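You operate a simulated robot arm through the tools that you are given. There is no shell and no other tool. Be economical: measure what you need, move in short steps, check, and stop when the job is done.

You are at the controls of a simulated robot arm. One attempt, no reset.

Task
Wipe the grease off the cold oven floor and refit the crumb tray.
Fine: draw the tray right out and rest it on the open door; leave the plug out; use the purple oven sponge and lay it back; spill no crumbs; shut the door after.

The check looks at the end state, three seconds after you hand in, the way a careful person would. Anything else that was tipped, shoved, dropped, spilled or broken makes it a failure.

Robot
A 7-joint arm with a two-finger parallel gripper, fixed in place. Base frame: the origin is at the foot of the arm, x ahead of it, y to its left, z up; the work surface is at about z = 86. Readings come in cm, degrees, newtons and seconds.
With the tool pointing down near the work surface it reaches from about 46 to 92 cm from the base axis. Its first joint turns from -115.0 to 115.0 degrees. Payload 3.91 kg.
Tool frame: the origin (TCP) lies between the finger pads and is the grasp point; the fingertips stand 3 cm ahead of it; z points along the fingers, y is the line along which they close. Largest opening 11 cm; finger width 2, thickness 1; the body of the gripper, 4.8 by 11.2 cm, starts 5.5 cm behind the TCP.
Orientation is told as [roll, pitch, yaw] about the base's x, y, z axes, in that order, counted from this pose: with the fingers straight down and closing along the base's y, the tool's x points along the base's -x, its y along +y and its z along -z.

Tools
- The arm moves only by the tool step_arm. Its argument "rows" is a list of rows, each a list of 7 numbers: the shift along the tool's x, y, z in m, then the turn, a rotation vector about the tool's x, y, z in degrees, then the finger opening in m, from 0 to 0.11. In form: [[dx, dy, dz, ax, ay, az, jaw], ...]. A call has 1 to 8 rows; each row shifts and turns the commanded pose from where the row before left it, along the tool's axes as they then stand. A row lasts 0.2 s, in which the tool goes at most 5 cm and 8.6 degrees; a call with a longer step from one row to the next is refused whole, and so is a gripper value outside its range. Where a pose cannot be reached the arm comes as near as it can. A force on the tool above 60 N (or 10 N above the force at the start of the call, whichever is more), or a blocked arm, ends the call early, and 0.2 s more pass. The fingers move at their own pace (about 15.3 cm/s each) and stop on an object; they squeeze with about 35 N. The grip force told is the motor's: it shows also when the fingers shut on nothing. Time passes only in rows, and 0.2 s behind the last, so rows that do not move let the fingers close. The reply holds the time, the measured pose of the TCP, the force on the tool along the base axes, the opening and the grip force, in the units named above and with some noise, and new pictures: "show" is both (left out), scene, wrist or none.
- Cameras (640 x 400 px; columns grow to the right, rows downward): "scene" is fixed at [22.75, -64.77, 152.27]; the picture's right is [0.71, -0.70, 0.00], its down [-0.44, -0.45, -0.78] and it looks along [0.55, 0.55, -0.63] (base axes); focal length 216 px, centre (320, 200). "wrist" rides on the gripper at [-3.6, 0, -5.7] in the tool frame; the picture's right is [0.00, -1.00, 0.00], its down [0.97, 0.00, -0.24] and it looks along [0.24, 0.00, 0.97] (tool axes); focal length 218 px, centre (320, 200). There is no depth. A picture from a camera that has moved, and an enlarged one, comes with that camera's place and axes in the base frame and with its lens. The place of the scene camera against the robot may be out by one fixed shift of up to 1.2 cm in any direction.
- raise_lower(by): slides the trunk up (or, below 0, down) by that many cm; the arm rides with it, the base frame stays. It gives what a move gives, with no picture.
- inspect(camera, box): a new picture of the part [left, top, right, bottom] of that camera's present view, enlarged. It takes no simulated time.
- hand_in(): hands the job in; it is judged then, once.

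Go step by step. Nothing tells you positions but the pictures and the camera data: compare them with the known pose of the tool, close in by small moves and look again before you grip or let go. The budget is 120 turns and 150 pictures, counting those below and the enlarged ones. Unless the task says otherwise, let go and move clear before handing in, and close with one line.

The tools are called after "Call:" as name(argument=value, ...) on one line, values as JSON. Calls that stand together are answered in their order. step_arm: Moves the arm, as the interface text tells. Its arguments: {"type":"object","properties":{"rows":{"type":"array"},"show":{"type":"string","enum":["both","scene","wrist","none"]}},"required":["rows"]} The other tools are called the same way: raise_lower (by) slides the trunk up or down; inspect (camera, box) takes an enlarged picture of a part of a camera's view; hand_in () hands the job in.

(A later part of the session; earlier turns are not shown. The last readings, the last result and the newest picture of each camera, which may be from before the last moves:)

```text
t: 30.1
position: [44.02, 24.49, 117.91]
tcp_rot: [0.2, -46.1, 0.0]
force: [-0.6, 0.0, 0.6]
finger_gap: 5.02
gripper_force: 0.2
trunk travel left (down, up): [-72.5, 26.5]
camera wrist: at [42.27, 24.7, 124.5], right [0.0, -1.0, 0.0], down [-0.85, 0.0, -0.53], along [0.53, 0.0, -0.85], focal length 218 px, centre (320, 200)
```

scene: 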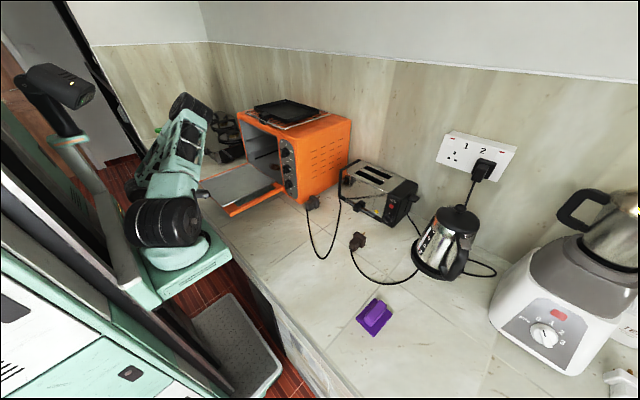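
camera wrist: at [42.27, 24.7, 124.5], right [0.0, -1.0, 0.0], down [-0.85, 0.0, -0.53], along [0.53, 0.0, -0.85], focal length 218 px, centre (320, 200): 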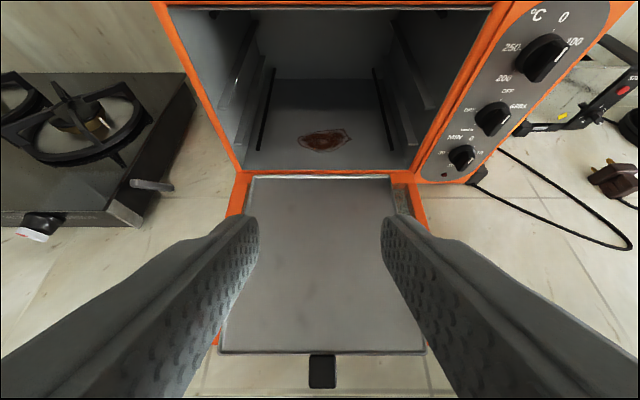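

The grease patch is on the floor at about x 73.5–80.7, y 18–29. Now to the sponge at about (53, −57).

Call:
step_arm(rows=[[-0.01, -0.03, 0.01, 0, 7.7, 0, 0.05], [-0.01, -0.03, 0.01, 0, 7.7, 0, 0.05], [-0.02, -0.03, 0, 0, 7.7, 0, 0.05], [-0.02, -0.03, 0, 0, 7.7, 0, 0.05], [-0.02, -0.03, 0, 0, 7.7, 0, 0.05], [-0.02, -0.03, 0, 0, 7.6, 0, 0.05], [0, -0.049, 0, 0, 0, 0, 0.05], [0, -0.049, 0, 0, 0, 0, 0.05]], show="none")

Call:
step_arm(rows=[[0, -0.049, 0, 0, 0, 0, 0.05], [0, -0.049, 0, 0, 0, 0, 0.05], [0, -0.049, 0, 0, 0, 0, 0.05], [0, -0.049, 0, 0, 0, 0, 0.05], [0, -0.049, 0, 0, 0, 0, 0.05], [0, -0.049, 0, 0, 0, 0, 0.05], [0, -0.049, 0, 0, 0, 0, 0.05], [0, -0.049, 0, 0, 0, 0, 0.05]])

```text
t: 31.9
position: [54.5, -3.64, 120.32]
tcp_rot: [-0.2, 0.1, -0.2]
force: [-0.7, 0.7, 0.1]
finger_gap: 5.03
gripper_force: 0.0
trunk travel left (down, up): [-72.5, 26.5]
```

```text
t: 33.7
position: [54.4, -42.91, 119.92]
tcp_rot: [-0.1, 0.1, -0.2]
force: [-0.2, 0.8, 1.2]
finger_gap: 5.01
gripper_force: 0.1
trunk travel left (down, up): [-72.5, 26.5]
camera wrist: at [57.82, -42.77, 125.68], right [0.0, -1.0, 0.0], down [-0.97, 0.0, 0.24], along [-0.24, 0.0, -0.97], focal length 218 px, centre (320, 200)
```

scene: 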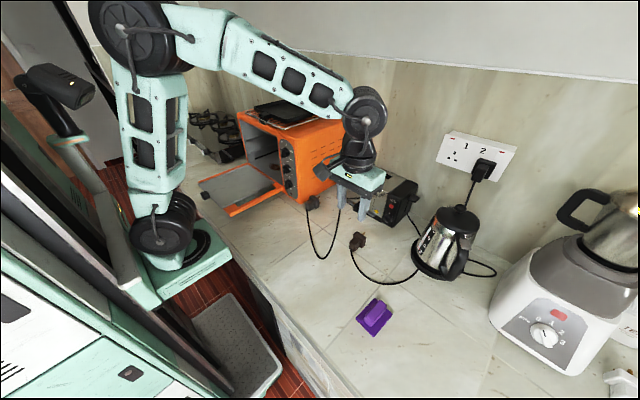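
wrist: 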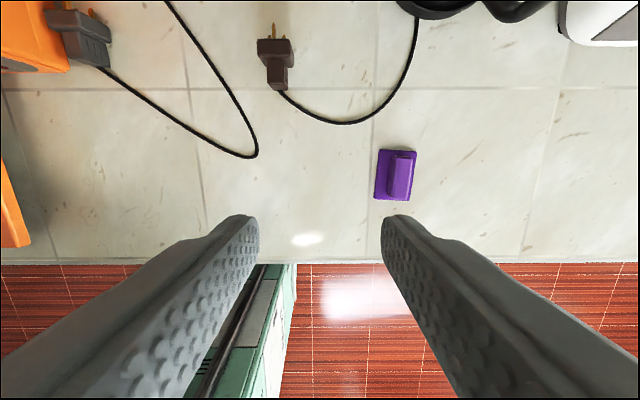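

The sponge is at about (52.9, −56.1), its handle running roughly along x. I'll move above it for a close look.

Call:
step_arm(rows=[[0, -0.044, 0.02, 0, 0, 0, 0.05], [0, -0.044, 0.04, 0, 0, 0, 0.05], [0, -0.044, 0.04, 0, 0, 0, 0.05], [0, 0, 0.02, 0, 0, 0, 0.05]], show="wrist")

Call:
inspect(camera="scene", box=[340, 285, 410, 345])

```text
refused: row 2 steps farther than a row can; nothing moved
```

```text
6.67 times, centred on (375, 315) of scene
camera zoom: at [22.75, -64.77, 152.27], right [0.71, -0.7, 0.0], down [-0.44, -0.45, -0.78], along [0.55, 0.55, -0.63], focal length 1443 px, centre (-47, -567)
```

zoom: 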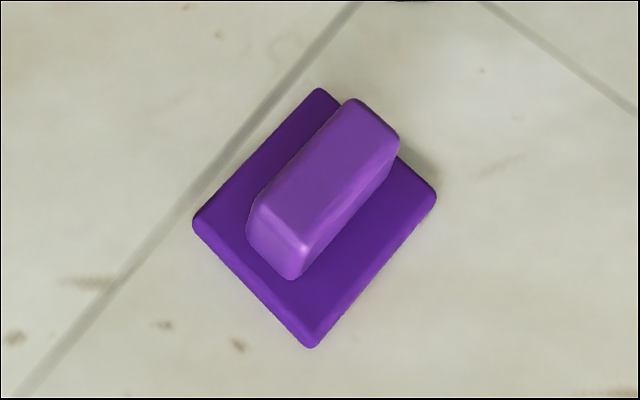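

The move was refused as too long a row, so I'll redo it in shorter rows.

Call:
step_arm(rows=[[0, -0.033, 0.03, 0, 0, 0, 0.05], [0, -0.033, 0.03, 0, 0, 0, 0.05], [0, -0.033, 0.03, 0, 0, 0, 0.05], [0, -0.033, 0.03, 0, 0, 0, 0.05], [0, 0, 0, 0, 0, 0, 0.05]], show="wrist")

```text
t: 34.9
position: [54.1, -55.98, 108.08]
tcp_rot: [-0.1, 0.1, -0.3]
force: [-0.6, 0.7, 0.4]
finger_gap: 5.02
gripper_force: 0.0
trunk travel left (down, up): [-72.5, 26.5]
camera wrist: at [57.53, -55.76, 113.8], right [0.0, -1.0, 0.0], down [-0.97, 0.01, 0.24], along [-0.24, 0.0, -0.97], focal length 218 px, centre (320, 200)
```

wrist: 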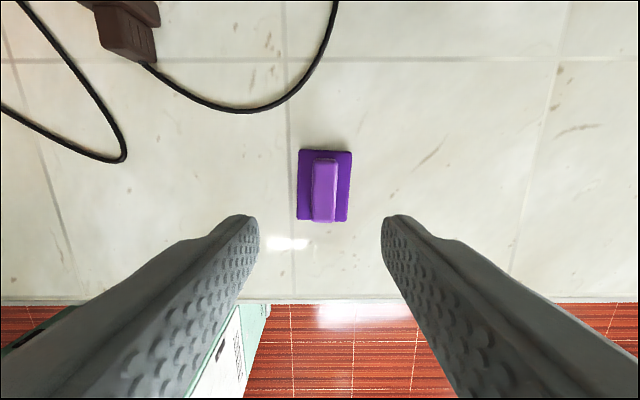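

The sponge base is about 9 × 6.7 cm, with a handle 2.4 cm wide and 2 cm tall centred on y≈−56.3. I'll pitch the tool −60° so the sponge will lie flat inside the oven, then descend to just above it.

Call:
step_arm(rows=[[0, 0, 0, 0, -7.5, 0, 0.05], [0, 0, 0, 0, -7.5, 0, 0.05], [0, 0, 0, 0, -7.5, 0, 0.05], [0, 0, 0, 0, -7.5, 0, 0.05], [0, 0, 0, 0, -7.5, 0, 0.05], [0, 0, 0, 0, -7.5, 0, 0.05], [0, 0, 0, 0, -7.5, 0, 0.05], [0, 0, 0, 0, -7.5, 0, 0.05]], show="none")

Call:
step_arm(rows=[[0.035, -0.003, 0.016, 0, 0, 0, 0.05], [0.035, 0, 0.016, 0, 0, 0, 0.05], [0.035, 0, 0.016, 0, 0, 0, 0.05], [0.035, 0, 0.016, 0, 0, 0, 0.05], [0, 0, 0, 0, 0, 0, 0.05]])

```text
t: 36.7
position: [54.08, -55.94, 108.51]
tcp_rot: [-0.3, -60.0, 0.0]
force: [0.5, 0.3, 0.8]
finger_gap: 5.01
gripper_force: 0.1
trunk travel left (down, up): [-72.5, 26.5]
```

```text
t: 37.9
position: [52.67, -56.42, 93.28]
tcp_rot: [-0.3, -59.9, 0.0]
force: [0.4, -0.4, 0.2]
finger_gap: 5.01
gripper_force: 0.1
trunk travel left (down, up): [-72.5, 26.5]
camera wrist: at [49.5, -56.14, 99.22], right [-0.01, -1.0, 0.0], down [-0.69, 0.0, -0.72], along [0.72, -0.01, -0.69], focal length 218 px, centre (320, 200)
```

scene: 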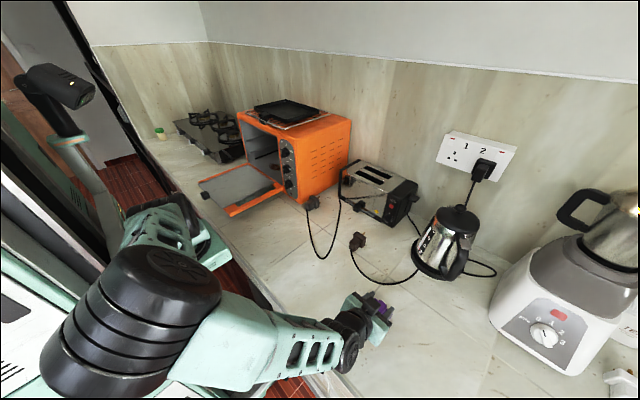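
wrist: 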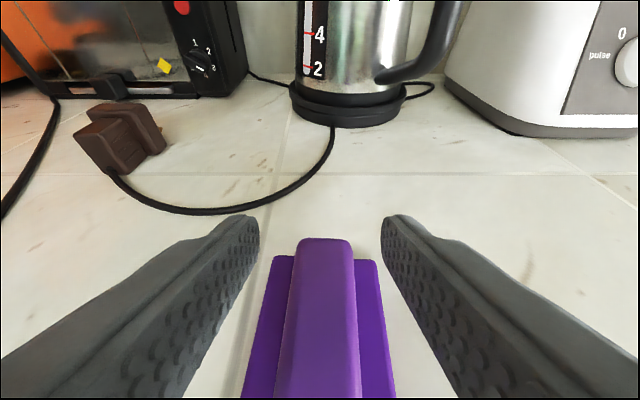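

Alignment is good. I'll go down the last 3.3 cm and close.

Call:
step_arm(rows=[[0.015, -0.002, 0.007, 0, 0, 0, 0.05], [0.0145, 0, 0.0075, 0, 0, 0, 0.05], [0, 0, 0, 0, 0, 0, 0.05], [0, 0, 0, 0, 0, 0, 0.01], [0, 0, 0, 0, 0, 0, 0.01], [0, 0, 0, 0, 0, 0, 0.01]], show="wrist")

```text
t: 39.3
position: [52.46, -56.69, 89.99]
tcp_rot: [-0.2, -59.9, -0.1]
force: [1.0, -0.5, 0.7]
finger_gap: 2.74
gripper_force: 35.1
trunk travel left (down, up): [-72.5, 26.5]
camera wrist: at [49.25, -56.44, 95.87], right [0.0, -1.0, 0.0], down [-0.69, 0.0, -0.72], along [0.72, -0.01, -0.69], focal length 218 px, centre (320, 200)
```

wrist: 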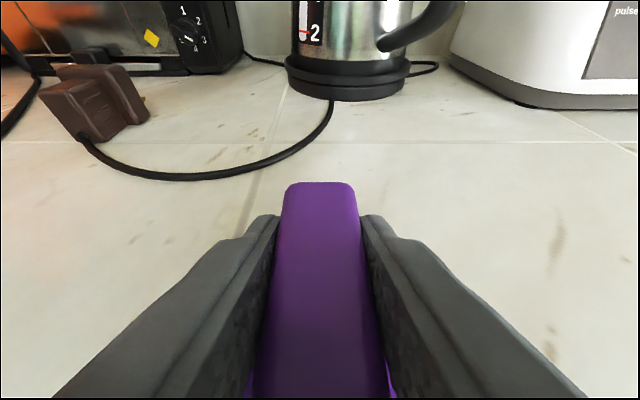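

The sponge is held with its sole 4.0 cm below the TCP; it belongs back at TCP (52.5, −56.6, 90.0). I'll lift it and carry it over.

Call:
step_arm(rows=[[-0.02, 0, -0.0115, 0, 0, 0, 0.01], [-0.039, 0, -0.0225, 0, 0, 0, 0.01], [-0.039, 0, -0.0225, 0, 0, 0, 0.01], [-0.039, 0, -0.0225, 0, 0, 0, 0.01], [-0.039, 0, -0.0225, 0, 0, 0, 0.01], [-0.02, 0.03, -0.0115, 0, 0, 0, 0.01], [0, 0.047, 0, 0, 0, 0, 0.01], [0, 0.047, 0, 0, 0, 0, 0.01]])

Call:
step_arm(rows=[[0, 0.047, 0, 0, 0, 0, 0.01], [0, 0.047, 0, 0, 0, 0, 0.01], [0, 0.047, 0, 0, 0, 0, 0.01], [0, 0.047, 0, 0, 0, 0, 0.01], [0, 0.047, 0, 0, 0, 0, 0.01], [0, 0.047, 0, 0, 0, 0, 0.01], [0, 0.047, 0, 0, 0, 0, 0.01], [0, 0.047, 0, 0, 0, 0, 0.01]], show="none")

```text
t: 41.1
position: [52.35, -44.0, 112.65]
tcp_rot: [-0.1, -59.9, -0.3]
force: [-0.2, 0.3, -1.4]
finger_gap: 2.73
gripper_force: 35.1
trunk travel left (down, up): [-72.5, 26.5]
camera wrist: at [49.01, -43.95, 118.61], right [-0.01, -1.0, 0.0], down [-0.69, 0.0, -0.72], along [0.72, -0.01, -0.69], focal length 218 px, centre (320, 200)
```

scene: 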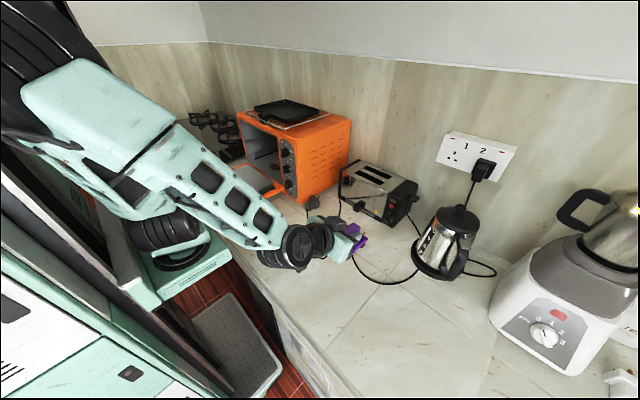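
wrist: 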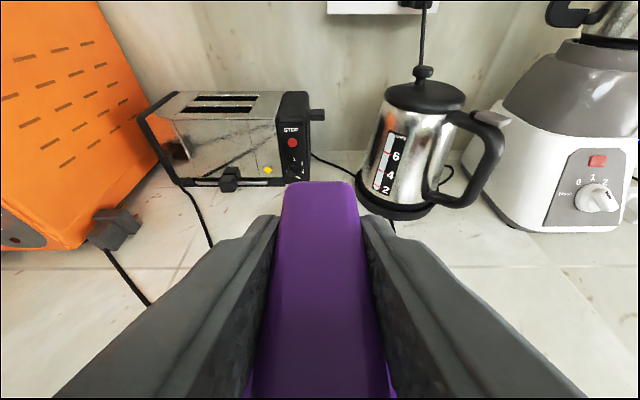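

```text
t: 42.9
position: [63.68, -15.88, 119.12]
tcp_rot: [-0.1, -59.8, -0.2]
force: [-0.4, -0.6, -1.2]
finger_gap: 2.74
gripper_force: 34.7
out of reach, approached as far as the arm can: row 2, 3, 4, 5, 6, 7, 8
trunk travel left (down, up): [-72.5, 26.5]
```

The tilted tool can't cross near the base at this radius and drifted forward. I'll back up along −y and straighten the tool before crossing.

Call:
step_arm(rows=[[0, -0.047, 0, 0, 0, 0, 0.01], [0, -0.047, 0, 0, 0, 0, 0.01], [0, -0.047, 0, 0, 0, 0, 0.01], [0, -0.047, 0, 0, 0, 0, 0.01], [0, 0, 0, 0, 0, 0, 0.01]])

```text
t: 44.1
position: [63.51, -34.8, 119.16]
tcp_rot: [-0.1, -60.0, -0.1]
force: [0.3, 0.7, 0.2]
finger_gap: 2.73
gripper_force: 35.2
trunk travel left (down, up): [-72.5, 26.5]
camera wrist: at [60.26, -34.49, 125.18], right [0.0, -1.0, 0.0], down [-0.69, 0.0, -0.72], along [0.72, 0.0, -0.69], focal length 218 px, centre (320, 200)
```

scene: 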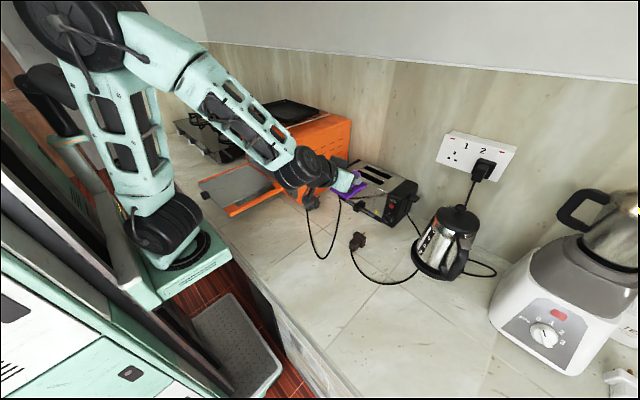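
wrist: 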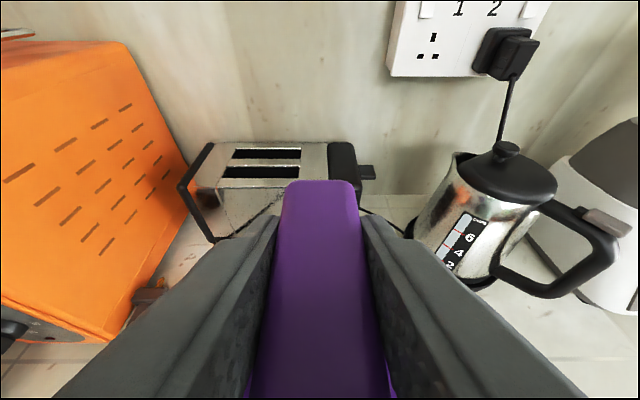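

Call:
step_arm(rows=[[0, 0, 0, 0, 7.5, 0, 0.01], [0, 0, 0, 0, 7.5, 0, 0.01], [0, 0, 0, 0, 7.5, 0, 0.01], [0, 0, 0, 0, 7.5, 0, 0.01], [0, 0, 0, 0, 7.5, 0, 0.01], [0, 0, 0, 0, 7.5, 0, 0.01], [0.02, 0, 0, 0, 7.5, 0, 0.01], [0.03, 0, 0, 0, 7.5, 0, 0.01]], show="none")

Call:
step_arm(rows=[[0.025, 0.04, 0, 0, 0, 0, 0.01], [0.015, 0.045, 0, 0, 0, 0, 0.01], [0, 0.048, 0, 0, 0, 0, 0.01], [0, 0.048, 0, 0, 0, 0, 0.01], [0, 0.048, 0, 0, 0, 0, 0.01], [0, 0.048, 0, 0, 0, 0, 0.01], [0, 0.048, 0, 0, 0, 0, 0.01], [0, 0.048, 0, 0, 0, 0, 0.01]])

```text
t: 45.9
position: [58.54, -35.03, 118.44]
tcp_rot: [-0.1, 0.2, -0.3]
force: [-0.3, 0.3, -1.2]
finger_gap: 2.72
gripper_force: 35.1
trunk travel left (down, up): [-72.5, 26.5]
```

```text
t: 47.7
position: [54.54, 2.44, 118.09]
tcp_rot: [0.0, 0.1, -0.4]
force: [-1.1, -0.6, -0.5]
finger_gap: 2.74
gripper_force: 35.0
trunk travel left (down, up): [-72.5, 26.5]
camera wrist: at [58.03, 2.63, 123.77], right [-0.01, -1.0, 0.0], down [-0.97, 0.01, 0.24], along [-0.24, 0.0, -0.97], focal length 218 px, centre (320, 200)
```

scene: 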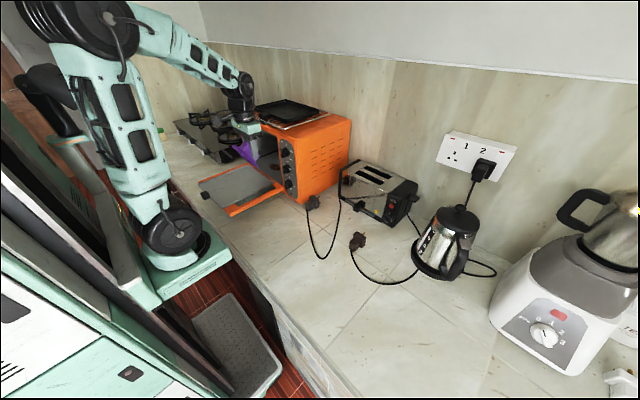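
wrist: 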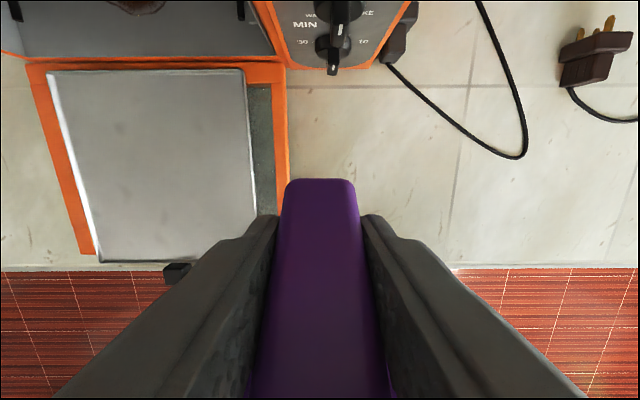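

Crossing works with the tool down. I'll carry on to y=24 and re-pitch in front of the oven.

Call:
step_arm(rows=[[0.01, 0.043, 0, 0, 0, 0, 0.01], [0.01, 0.043, 0, 0, 0, 0, 0.01], [0.01, 0.043, 0, 0, 0, 0, 0.01], [0, 0.043, 0, 0, 0, 0, 0.01], [0, 0.043, 0, 0, 0, 0, 0.01], [0, 0, 0, 0, -7.5, 0, 0.01], [0, 0, 0, 0, -7.5, 0, 0.01], [0, 0, 0, 0, -7.5, 0, 0.01]], show="none")

Call:
step_arm(rows=[[0, 0, 0, 0, -7.5, 0, 0.01], [0, 0, 0, 0, -7.5, 0, 0.01], [0, 0, 0, 0, -7.5, 0, 0.01], [0, 0, 0, 0, -7.5, 0, 0.01], [0, 0, 0, 0, -7.5, 0, 0.01], [0.02, 0, 0.01, 0, 0, 0, 0.01], [0, 0, 0, 0, 0, 0, 0.01]])

```text
t: 49.5
position: [51.91, 23.97, 118.14]
tcp_rot: [0.0, -22.5, -0.3]
force: [-0.6, 0.6, -0.5]
finger_gap: 2.74
gripper_force: 35.2
trunk travel left (down, up): [-72.5, 26.5]
```

```text
t: 51.1
position: [51.74, 23.79, 116.01]
tcp_rot: [-0.2, -59.9, 0.0]
force: [-0.4, 0.7, -0.9]
finger_gap: 2.74
gripper_force: 35.5
trunk travel left (down, up): [-72.5, 26.5]
camera wrist: at [48.54, 24.01, 121.93], right [0.0, -1.0, 0.0], down [-0.69, 0.0, -0.72], along [0.72, 0.0, -0.69], focal length 218 px, centre (320, 200)
```

scene: 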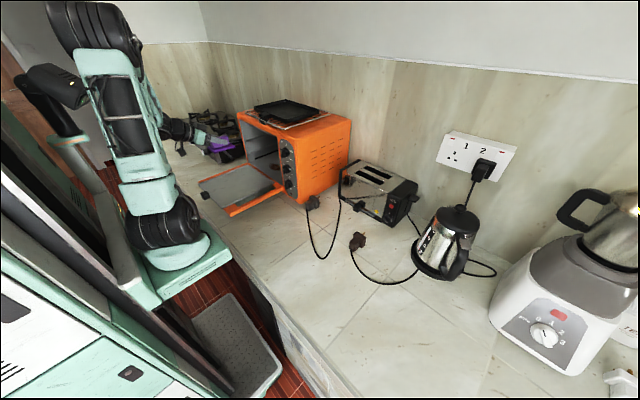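
wrist: 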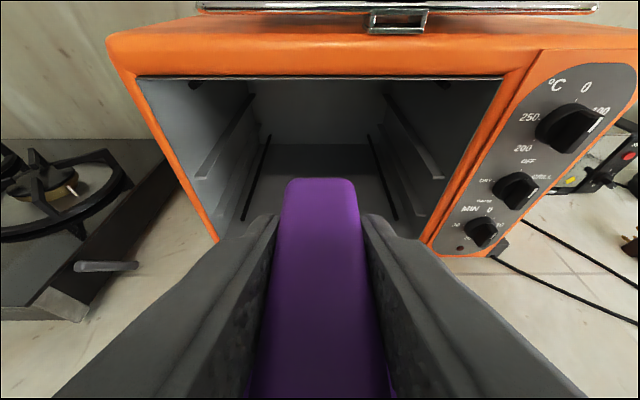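

I'll come down in front of the oven mouth and slide in above the lip, with the sole about 3 cm above the floor.

Call:
step_arm(rows=[[0.0154, 0, 0.0373, 0, 0, 0, 0.01], [0.0154, 0, 0.0373, 0, 0, 0, 0.01], [0.0154, 0, 0.0373, 0, 0, 0, 0.01], [0.0154, 0, 0.0373, 0, 0, 0, 0.01], [0.0154, 0, 0.0373, 0, 0, 0, 0.01], [-0.0167, 0, 0.0289, 0, 0, 0, 0.01], [-0.0167, 0, 0.0289, 0, 0, 0, 0.01], [0, 0, 0, 0, 0, 0, 0.01]])

```text
t: 52.9
position: [70.88, 23.8, 99.99]
tcp_rot: [-0.1, -59.9, -0.2]
force: [0.1, -0.2, -0.5]
finger_gap: 2.74
gripper_force: 34.3
trunk travel left (down, up): [-72.5, 26.5]
camera wrist: at [67.7, 23.97, 106.0], right [0.0, -1.0, 0.0], down [-0.69, 0.0, -0.72], along [0.72, 0.0, -0.69], focal length 218 px, centre (320, 200)
```

scene: 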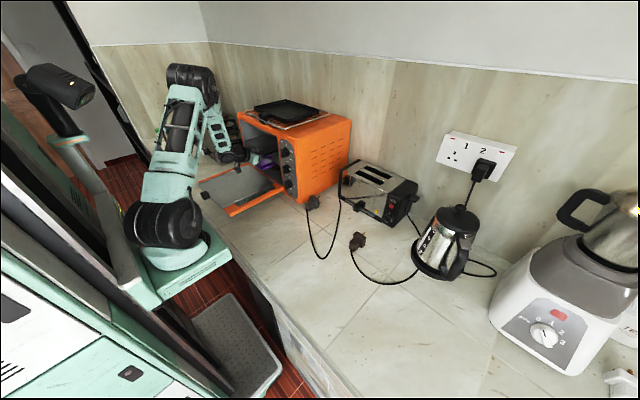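
wrist: 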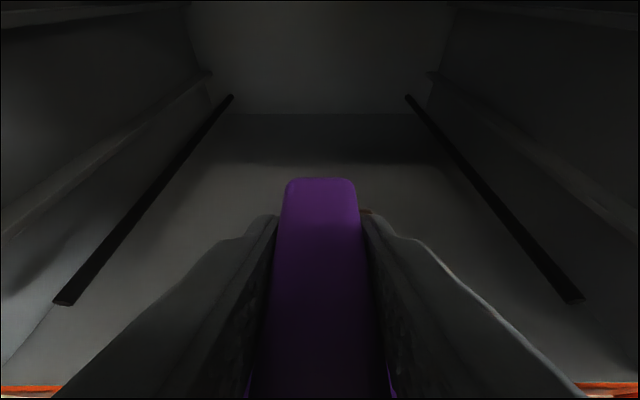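

The grease edge shows just where expected. I'll move to the right-hand lane and lower the sponge until it touches.

Call:
step_arm(rows=[[-0.0155, -0.02, 0.027, 0, 0, 0, 0.01], [0, -0.02, 0, 0, 0, 0, 0.01], [0.0105, 0, 0.006, 0, 0, 0, 0.01], [0.0105, 0, 0.006, 0, 0, 0, 0.01], [0.0026, 0, 0.0015, 0, 0, 0, 0.01], [0.0026, 0, 0.0015, 0, 0, 0, 0.01]], show="none")

```text
t: 54.3
position: [73.66, 19.96, 96.72]
tcp_rot: [-0.1, -59.9, -0.1]
force: [0.0, 0.0, -1.6]
finger_gap: 2.71
gripper_force: 34.9
trunk travel left (down, up): [-72.5, 26.5]
```

Call:
step_arm(rows=[[0.0026, 0, 0.0015, 0, 0, 0, 0.01], [0.0026, 0, 0.0015, 0, 0, 0, 0.01], [0, 0, 0, 0, 0, 0, 0.01]], show="wrist")

```text
t: 55.1
position: [73.86, 19.85, 96.37]
tcp_rot: [-0.1, -60.0, -0.1]
force: [-2.1, -1.9, 6.0]
finger_gap: 2.73
gripper_force: 35.0
trunk travel left (down, up): [-72.5, 26.5]
camera wrist: at [70.61, 20.03, 102.3], right [-0.01, -1.0, 0.0], down [-0.69, 0.0, -0.72], along [0.72, 0.0, -0.69], focal length 218 px, centre (320, 200)
```

wrist: 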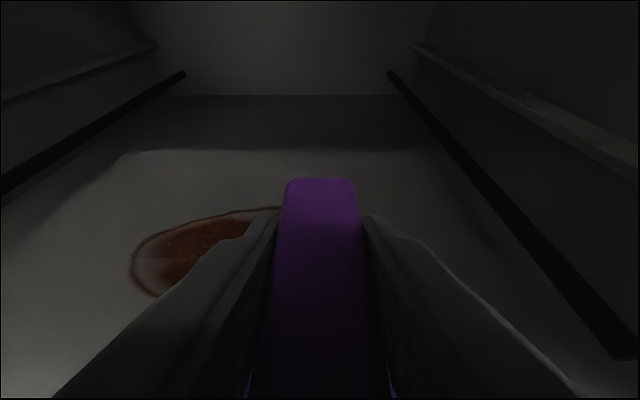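

The sole touches at TCP z≈96.4 (6 N). I'll press slightly and wipe the first lane.

Call:
step_arm(rows=[[0.002, -0.01, 0.001, 0, 0, 0, 0.01], [-0.01, 0, 0.0173, 0, 0, 0, 0.01], [-0.01, 0, 0.0173, 0, 0, 0, 0.01], [-0.01, 0, 0.0173, 0, 0, 0, 0.01], [-0.01, 0, 0.0173, 0, 0, 0, 0.01], [0, 0.025, 0, 0, 0, 0, 0.01], [0.01, 0, -0.0173, 0, 0, 0, 0.01], [0.01, 0, -0.0173, 0, 0, 0, 0.01]], show="wrist")

```text
t: 56.9
position: [78.31, 21.2, 96.21]
tcp_rot: [-0.1, -60.4, -0.3]
force: [19.8, -1.3, 26.8]
finger_gap: 2.77
gripper_force: 35.2
trunk travel left (down, up): [-72.5, 26.5]
camera wrist: at [74.96, 21.32, 102.26], right [-0.01, -1.0, 0.0], down [-0.69, 0.0, -0.72], along [0.72, -0.01, -0.69], focal length 218 px, centre (320, 200)
```

wrist: 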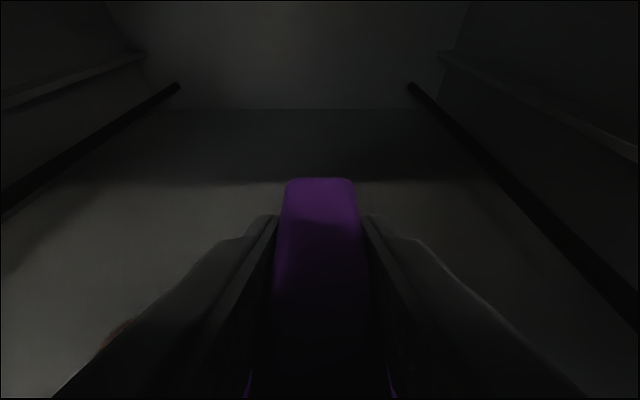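

Call:
step_arm(rows=[[0.01, 0, -0.0173, 0, 0, 0, 0.01], [0.01, 0, -0.0173, 0, 0, 0, 0.01], [0, 0.02, 0, 0, 0, 0, 0.01], [-0.01, 0, 0.0173, 0, 0, 0, 0.01], [-0.01, 0, 0.0173, 0, 0, 0, 0.01], [-0.01, 0, 0.0173, 0, 0, 0, 0.01], [-0.01, 0, 0.0173, 0, 0, 0, 0.01], [0, 0.025, 0, 0, 0, 0, 0.01]], show="none")

Call:
step_arm(rows=[[0.01, 0, -0.0173, 0, 0, 0, 0.01], [0.01, 0, -0.0173, 0, 0, 0, 0.01], [0.01, 0, -0.0173, 0, 0, 0, 0.01], [0.01, 0, -0.0173, 0, 0, 0, 0.01], [0, 0.025, 0, 0, 0, 0, 0.01], [-0.01, 0, 0.0173, 0, 0, 0, 0.01], [-0.01, 0, 0.0173, 0, 0, 0, 0.01], [-0.01, 0, 0.0173, 0, 0, 0, 0.01]], show="wrist")

```text
t: 58.7
position: [82.25, 24.68, 96.3]
tcp_rot: [-0.7, -60.6, -0.5]
force: [4.6, -28.6, 34.4]
finger_gap: 2.74
gripper_force: 35.0
trunk travel left (down, up): [-72.5, 26.5]
```

```text
t: 60.5
position: [79.65, 28.49, 96.35]
tcp_rot: [-0.1, -59.8, -0.1]
force: [-16.6, 2.4, 23.6]
finger_gap: 2.7
gripper_force: 35.4
trunk travel left (down, up): [-72.5, 26.5]
camera wrist: at [76.44, 28.6, 102.23], right [0.0, -1.0, 0.0], down [-0.69, 0.0, -0.72], along [0.72, 0.0, -0.69], focal length 218 px, centre (320, 200)
```

wrist: 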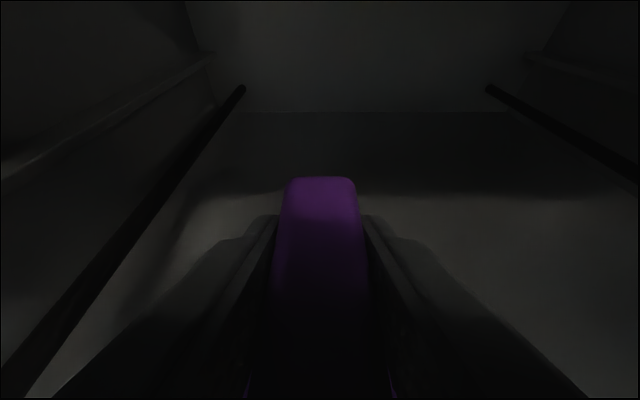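

One more return pass across the patch, then I'll lift and back out to inspect.

Call:
step_arm(rows=[[-0.005, 0, 0.0087, 0, 0, 0, 0.01], [0, -0.025, 0, 0, 0, 0, 0.01], [0.015, 0, -0.026, 0, 0, 0, 0.01], [0.015, 0, -0.026, 0, 0, 0, 0.01], [0, -0.03, 0, 0, 0, 0, 0.01], [0, -0.03, 0, 0, 0, 0, 0.01], [-0.015, 0, 0.026, 0, 0, 0, 0.01], [-0.015, 0, 0.026, 0, 0, 0, 0.01]], show="none")

Call:
step_arm(rows=[[0, 0.03, 0, 0, 0, 0, 0.01], [0, 0.03, 0, 0, 0, 0, 0.01], [0.015, 0, -0.026, 0, 0, 0, 0.01], [0.01, 0, -0.0173, 0, 0, 0, 0.01], [-0.0303, 0, -0.0175, 0, 0, 0, 0.01], [0.02, 0, -0.0346, 0, 0, 0, 0.01], [0.02, 0, -0.0346, 0, 0, 0, 0.01], [0.02, 0, -0.0346, 0, 0, 0, 0.01]])

```text
t: 62.3
position: [80.84, 19.42, 96.31]
tcp_rot: [-0.1, -60.2, -0.3]
force: [-20.8, 0.6, 37.0]
finger_gap: 2.73
gripper_force: 35.1
trunk travel left (down, up): [-72.5, 26.5]
```

```text
t: 64.1
position: [64.04, 25.53, 99.23]
tcp_rot: [-0.2, -59.9, -0.1]
force: [0.1, -0.5, -0.9]
finger_gap: 2.77
gripper_force: 34.8
trunk travel left (down, up): [-72.5, 26.5]
camera wrist: at [60.79, 25.71, 105.21], right [-0.01, -1.0, 0.0], down [-0.69, 0.0, -0.72], along [0.72, -0.01, -0.69], focal length 218 px, centre (320, 200)
```

scene: 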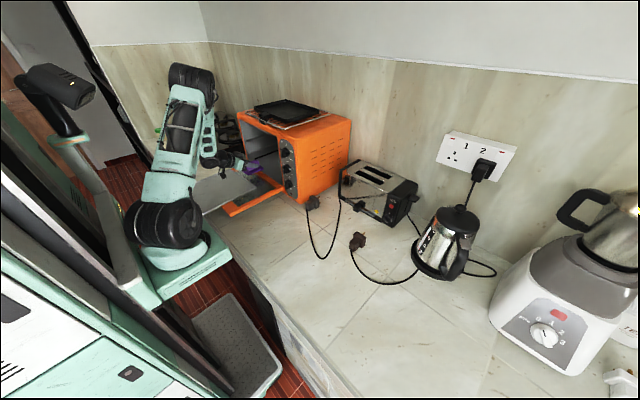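
wrist: 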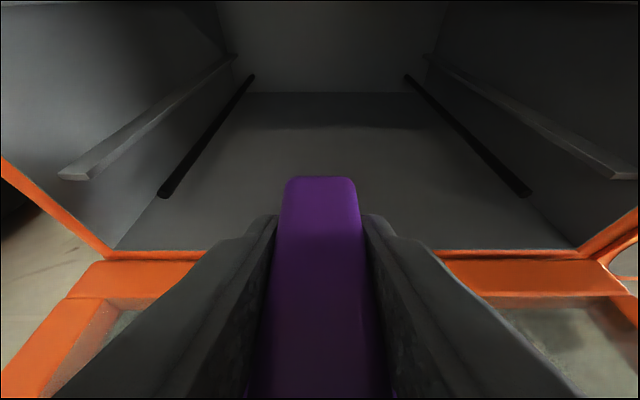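

Call:
inspect(camera="scene", box=[190, 100, 350, 225])

Call:
step_arm(rows=[[-0.02, 0.0, -0.04, 0, 0, 0, 0.01], [-0.02, 0.0, -0.04, 0, 0, 0, 0.01], [-0.02, -0.03, -0.035, 0, 0, 0, 0.01], [-0.02, -0.03, -0.02, 0, 0, 0, 0.01], [0, 0, 0, 0, 0, 0, 0.01]], show="wrist")

```text
3.20 times, centred on (270, 162) of scene
camera zoom: at [22.75, -64.77, 152.27], right [0.71, -0.7, 0.0], down [-0.44, -0.45, -0.78], along [0.55, 0.55, -0.63], focal length 693 px, centre (480, 320)
```

zoom: 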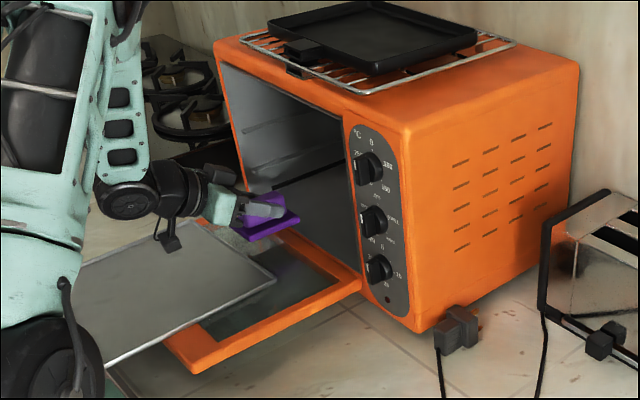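

```text
refused: row 3 steps farther than a row can; nothing moved
```

The tray has been nudged outward on the door, probably by the wrist's underside during the backstroke. I'll go straight up and take a look.

Call:
step_arm(rows=[[-0.017, 0, -0.01, 0, 0, 0, 0.01], [-0.035, 0, -0.02, 0, 0, 0, 0.01], [-0.035, 0, -0.02, 0, 0, 0, 0.01], [-0.035, 0, -0.02, 0, 0, 0, 0.01], [-0.02, 0, -0.04, 0, 0, 0, 0.01], [-0.01, -0.02, -0.04, 0, 0, 0, 0.01], [-0.01, -0.02, -0.04, 0, 0, 0, 0.01]])

```text
t: 65.7
position: [55.81, 22.03, 123.17]
tcp_rot: [-0.4, -59.9, 0.1]
force: [1.3, 0.0, -0.3]
finger_gap: 2.73
gripper_force: 35.5
trunk travel left (down, up): [-72.5, 26.5]
camera wrist: at [52.52, 22.18, 129.06], right [0.0, -1.0, 0.0], down [-0.7, 0.0, -0.72], along [0.72, -0.01, -0.7], focal length 218 px, centre (320, 200)
```

scene: 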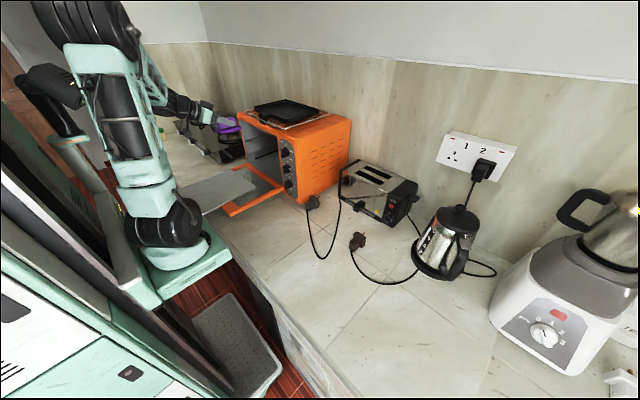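
wrist: 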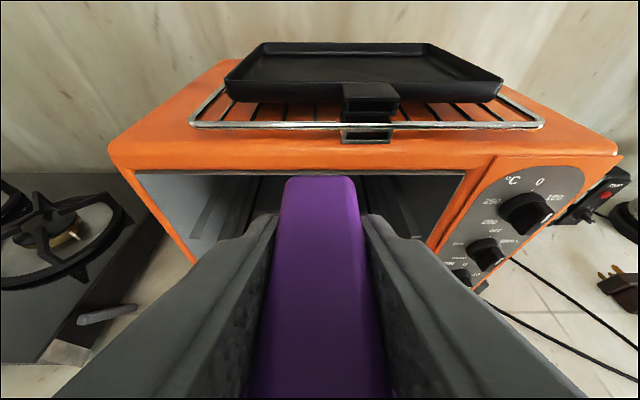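

Call:
inspect(camera="scene", box=[160, 100, 320, 225])

```text
3.20 times, centred on (240, 162) of scene
camera zoom: at [22.75, -64.77, 152.27], right [0.71, -0.7, 0.0], down [-0.44, -0.45, -0.78], along [0.55, 0.55, -0.63], focal length 693 px, centre (576, 320)
```

zoom: 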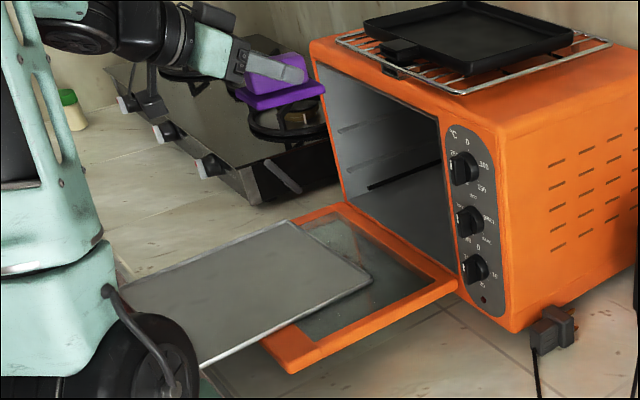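

The tray is still level on the door but juts about 6 cm past its end; I'll push it back later. First the sponge goes home: straighten the tool and cross.

Call:
step_arm(rows=[[0, -0.02, 0, 0, 7.5, 0, 0.01], [0, -0.02, 0, 0, 7.5, 0, 0.01], [0, -0.03, 0, 0, 7.5, 0, 0.01], [0, -0.03, 0, 0, 7.5, 0, 0.01], [0, -0.03, 0, 0, 7.5, 0, 0.01], [0, -0.03, 0, 0, 7.5, 0, 0.01], [0, -0.03, 0, 0, 7.5, 0, 0.01], [0, -0.03, 0, 0, 7.5, 0, 0.01]], show="none")

Call:
step_arm(rows=[[0, -0.048, 0, 0, 0, 0, 0.01], [0, -0.048, 0, 0, 0, 0, 0.01], [0, -0.048, 0, 0, 0, 0, 0.01], [0, -0.048, 0, 0, 0, 0, 0.01], [0, -0.048, 0, 0, 0, 0, 0.01], [0, -0.048, 0, 0, 0, 0, 0.01], [0, -0.048, 0, 0, 0, 0, 0.01], [0, -0.048, 0, 0, 0, 0, 0.01]], show="none")

```text
t: 67.5
position: [55.31, 0.03, 123.24]
tcp_rot: [-0.1, 0.2, -0.2]
force: [-0.4, -0.2, -0.4]
finger_gap: 2.72
gripper_force: 34.9
trunk travel left (down, up): [-72.5, 26.5]
```

```text
t: 69.3
position: [55.76, -38.56, 123.06]
tcp_rot: [-0.2, 0.2, -0.1]
force: [-0.1, 0.3, -0.3]
finger_gap: 2.74
gripper_force: 35.4
trunk travel left (down, up): [-72.5, 26.5]
```

Call:
step_arm(rows=[[0, -0.045, 0, 0, 0, 0, 0.01], [0, -0.045, 0, 0, 0, 0, 0.01], [0, -0.045, 0, 0, 0, 0, 0.01], [0, -0.045, 0, 0, 0, 0, 0.01], [0, 0, 0.03, 0, -7.5, 0, 0.01], [0, 0, 0.03, 0, -7.5, 0, 0.01], [0, 0, 0.03, 0, -7.5, 0, 0.01], [0, 0, 0.03, 0, -7.5, 0, 0.01]], show="none")

Call:
step_arm(rows=[[0, 0, 0, 0, -7.5, 0, 0.01], [0, 0, 0, 0, -7.5, 0, 0.01], [0, 0, 0, 0, -7.5, 0, 0.01], [0, 0, 0, 0, -7.5, 0, 0.01], [0, 0, 0, 0, 0, 0, 0.01]])

```text
t: 71.1
position: [57.25, -56.37, 111.54]
tcp_rot: [-0.1, -30.0, -0.2]
force: [0.7, -1.5, -0.1]
finger_gap: 2.74
gripper_force: 34.9
trunk travel left (down, up): [-72.5, 26.5]
```

```text
t: 72.3
position: [57.44, -56.44, 111.54]
tcp_rot: [-0.2, -59.9, -0.1]
force: [0.9, -0.4, -0.4]
finger_gap: 2.73
gripper_force: 35.3
trunk travel left (down, up): [-72.5, 26.5]
camera wrist: at [54.17, -56.27, 117.52], right [-0.01, -1.0, 0.0], down [-0.69, 0.0, -0.72], along [0.72, -0.01, -0.69], focal length 218 px, centre (320, 200)
```

scene: 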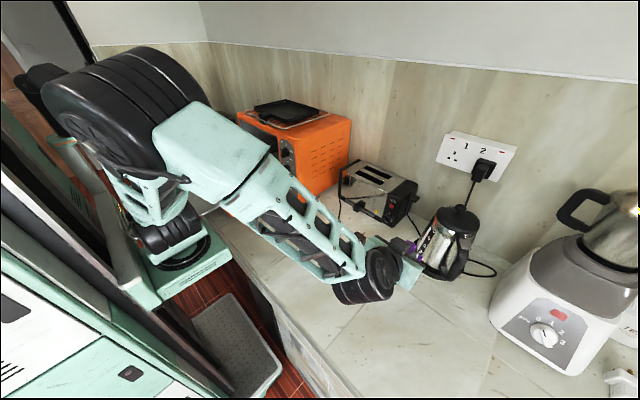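
wrist: 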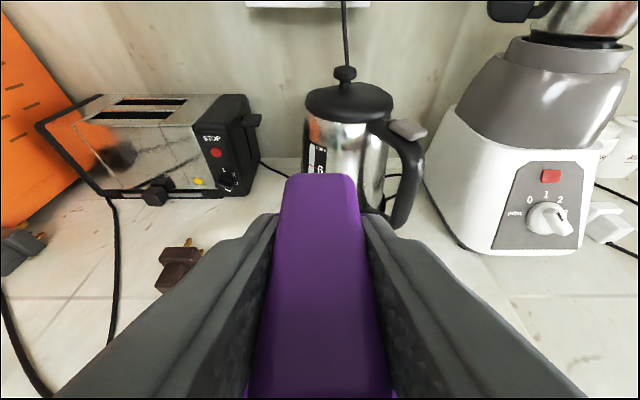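

I'll lower the sponge to its original spot, slowing at the end.

Call:
step_arm(rows=[[0.035, 0, 0.0105, 0, 0, 0, 0.01], [0.035, 0, 0.0105, 0, 0, 0, 0.01], [0.035, 0, 0.0105, 0, 0, 0, 0.01], [0.035, 0, 0.0105, 0, 0, 0, 0.01], [0.035, 0, 0.0105, 0, 0, 0, 0.01], [0.026, 0, 0.008, 0, 0, 0, 0.01], [0.006, 0, 0.003, 0, 0, 0, 0.01], [0, 0, 0, 0, 0, 0, 0.01]], show="wrist")

```text
t: 74.1
position: [52.72, -56.52, 90.44]
tcp_rot: [-0.2, -59.9, -0.1]
force: [-0.4, -0.1, -0.2]
finger_gap: 2.75
gripper_force: 35.1
trunk travel left (down, up): [-72.5, 26.5]
camera wrist: at [49.45, -56.27, 96.42], right [0.0, -1.0, 0.0], down [-0.69, 0.0, -0.72], along [0.72, -0.01, -0.69], focal length 218 px, centre (320, 200)
```

wrist: 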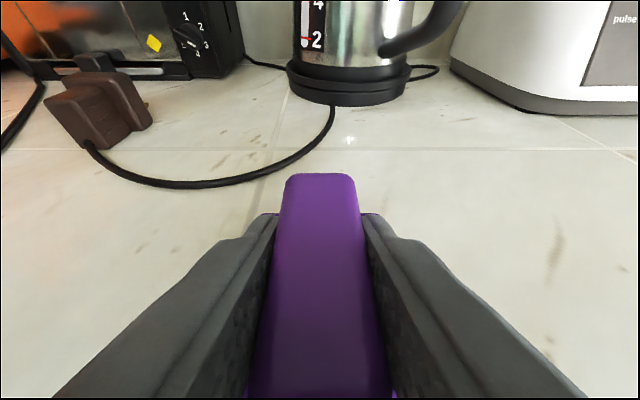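

Call:
step_arm(rows=[[0.0045, 0, 0.001, 0, 0, 0, 0.01], [0, 0, 0, 0, 0, 0, 0.01], [0, 0, 0, 0, 0, 0, 0.03], [0, 0, 0, 0, 0, 0, 0.05], [0, 0, 0, 0, 0, 0, 0.05]], show="wrist")

```text
t: 75.3
position: [52.51, -56.5, 89.99]
tcp_rot: [-0.2, -59.9, -0.1]
force: [-0.1, 0.2, -0.1]
finger_gap: 5.01
gripper_force: 0.1
trunk travel left (down, up): [-72.5, 26.5]
camera wrist: at [49.31, -56.28, 96.01], right [0.0, -1.0, 0.0], down [-0.69, 0.0, -0.72], along [0.72, 0.0, -0.69], focal length 218 px, centre (320, 200)
```

wrist: 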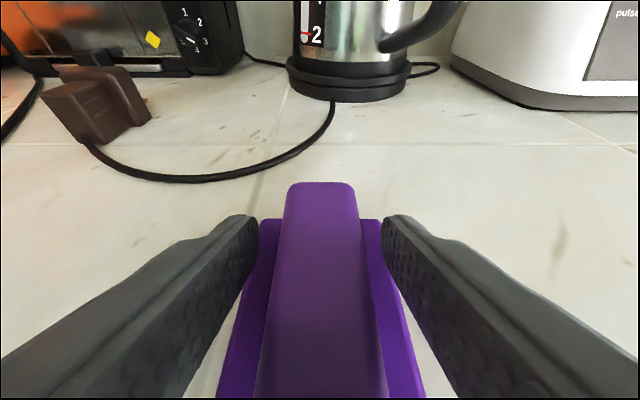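

The sponge is back in place and released. I'll rise straight up and straighten the tool.

Call:
step_arm(rows=[[-0.017, 0, -0.01, 0, 0, 0, 0.05], [-0.035, 0, -0.02, 0, 0, 0, 0.05], [-0.039, 0, -0.0225, 0, 0, 0, 0.05], [-0.039, 0, -0.0225, 0, 0, 0, 0.05], [-0.039, 0, -0.0225, 0, 0, 0, 0.05], [-0.039, 0, -0.0225, 0, 0, 0, 0.05], [0, 0, 0, 0, 7.5, 0, 0.04], [0, 0, 0, 0, 7.5, 0, 0.03]], show="none")

Call:
step_arm(rows=[[0, 0, 0, 0, 7.5, 0, 0.02], [0, 0, 0, 0, 7.5, 0, 0.01], [0, 0.02, 0, 0, 7.5, 0, 0.0], [0, 0.03, 0, 0, 7.5, 0, 0.0], [0, 0.03, 0, 0, 7.5, 0, 0.0], [-0.02, 0.03, 0, 0, 7.5, 0, 0.0], [-0.01, 0.045, 0, 0, 0, 0, 0.0], [0, 0.048, 0, 0, 0, 0, 0.0]])

```text
t: 77.1
position: [52.5, -56.32, 114.04]
tcp_rot: [-0.2, -44.8, -0.2]
force: [-1.2, -0.9, 0.3]
finger_gap: 3.02
gripper_force: 0.0
trunk travel left (down, up): [-72.5, 26.5]
```

```text
t: 78.9
position: [55.52, -36.25, 114.16]
tcp_rot: [-0.1, 0.1, -0.4]
force: [0.4, -0.3, -0.2]
finger_gap: 0.0
gripper_force: 34.9
trunk travel left (down, up): [-72.5, 26.5]
camera wrist: at [59.04, -36.1, 119.82], right [-0.01, -1.0, 0.0], down [-0.97, 0.01, 0.24], along [-0.24, 0.0, -0.97], focal length 218 px, centre (320, 200)
```

scene: 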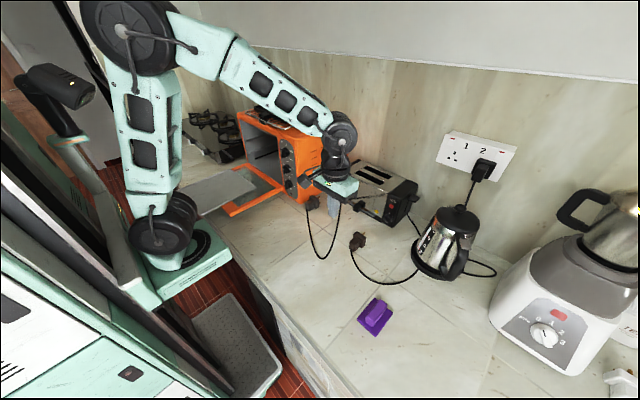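
wrist: 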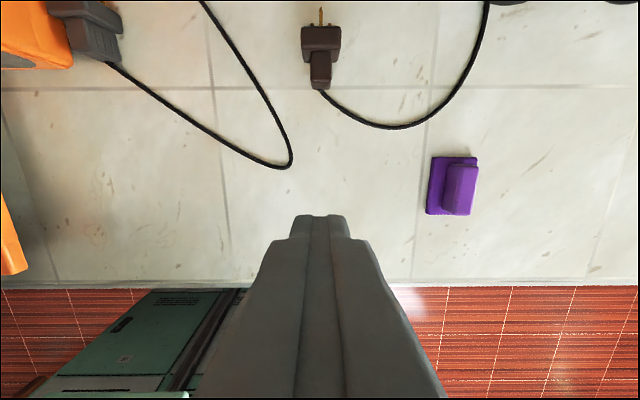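

Sponge restored. Next I cross back above the tray and locate it from overhead.

Call:
step_arm(rows=[[0, 0.048, -0.01, 0, 0, 0, 0.0], [0, 0.048, 0, 0, 0, 0, 0.0], [0, 0.048, 0, 0, 0, 0, 0.0], [0, 0.048, 0, 0, 0, 0, 0.0], [0, 0.048, 0, 0, 0, 0, 0.0], [0, 0.048, 0, 0, 0, 0, 0.0], [0, 0.048, 0, 0, 0, 0, 0.0], [0, 0.048, 0, 0, 0, 0, 0.0]], show="none")

Call:
step_arm(rows=[[0, 0.048, 0, 0, 0, 0, 0.0], [0, 0.048, 0, 0, 0, 0, 0.0], [0, 0.048, 0, 0, 0, 0, 0.0], [0, 0.048, 0, 0, 0, 0, 0.0], [0, 0.025, 0, 0, 0, 0, 0.0], [0, 0, 0, 0, 0, 0, 0.0]])

```text
t: 80.7
position: [55.93, 2.49, 115.22]
tcp_rot: [-0.2, 0.0, -0.4]
force: [0.2, -0.2, -0.3]
finger_gap: 0.0
gripper_force: 35.6
trunk travel left (down, up): [-72.5, 26.5]
```

```text
t: 82.1
position: [55.52, 23.96, 115.25]
tcp_rot: [-0.1, 0.1, -0.3]
force: [-0.4, 0.9, -0.2]
finger_gap: 0.03
gripper_force: 35.4
trunk travel left (down, up): [-72.5, 26.5]
camera wrist: at [59.02, 24.14, 120.86], right [-0.01, -1.0, 0.0], down [-0.97, 0.01, 0.24], along [-0.24, 0.0, -0.97], focal length 218 px, centre (320, 200)
```

scene: 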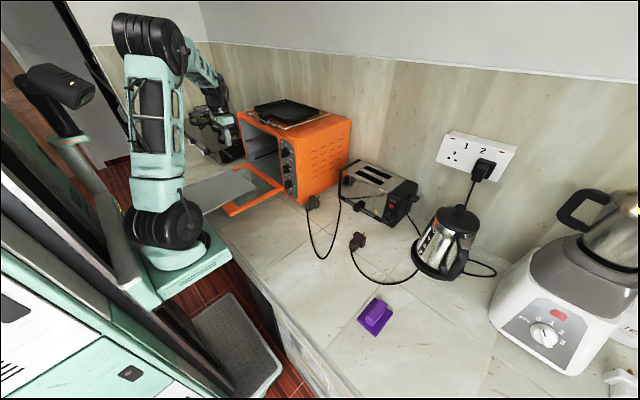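
wrist: 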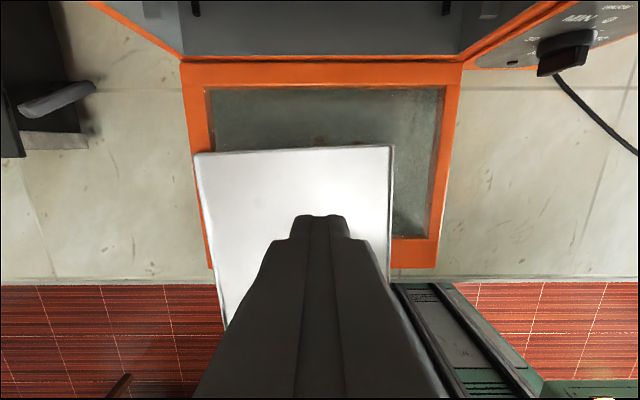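

The tray is shifted about 3.4 cm left, turned about 2° and overhanging the door end by about 8 cm. I'll grip its right-hand rim from above, slide it back on and align it.

Call:
step_arm(rows=[[0.02, -0.03, 0.02, 0, 0, 0, 0.03], [0.02, -0.03, 0.02, 0, 0, 0, 0.03], [0.02, -0.03, 0.02, 0, 0, 0, 0.03], [0.015, 0, 0.035, 0, 0, 0, 0.03], [0, 0, 0.03, 0, 0, 0, 0.03], [0, 0, 0, 0, 0, 0, 0.03]])

```text
t: 83.5
position: [48.21, 14.82, 102.46]
tcp_rot: [-0.1, 0.1, -0.3]
force: [-0.1, 0.4, -0.8]
finger_gap: 3.01
gripper_force: 0.2
trunk travel left (down, up): [-72.5, 26.5]
camera wrist: at [51.63, 14.91, 108.12], right [0.0, -1.0, 0.0], down [-0.97, 0.01, 0.24], along [-0.24, 0.0, -0.97], focal length 218 px, centre (320, 200)
```

scene: 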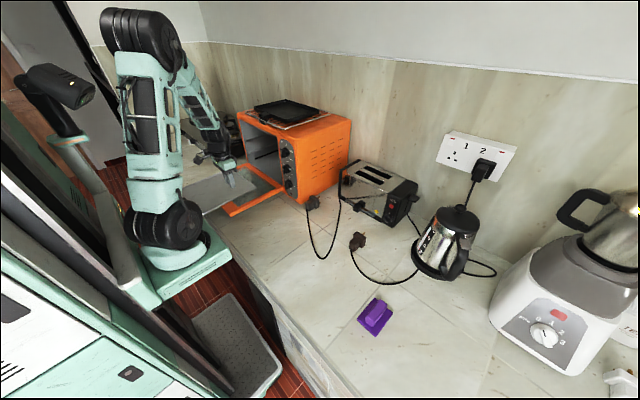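
wrist: 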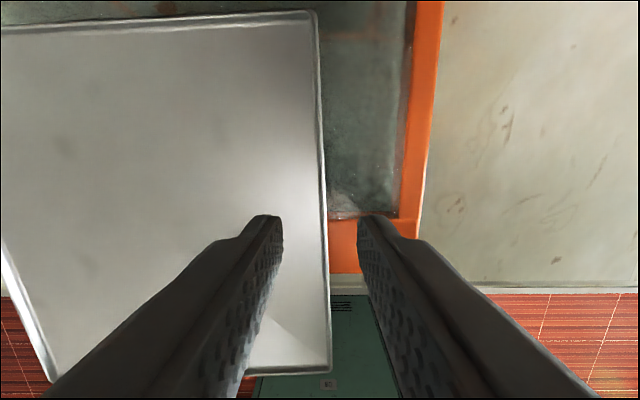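

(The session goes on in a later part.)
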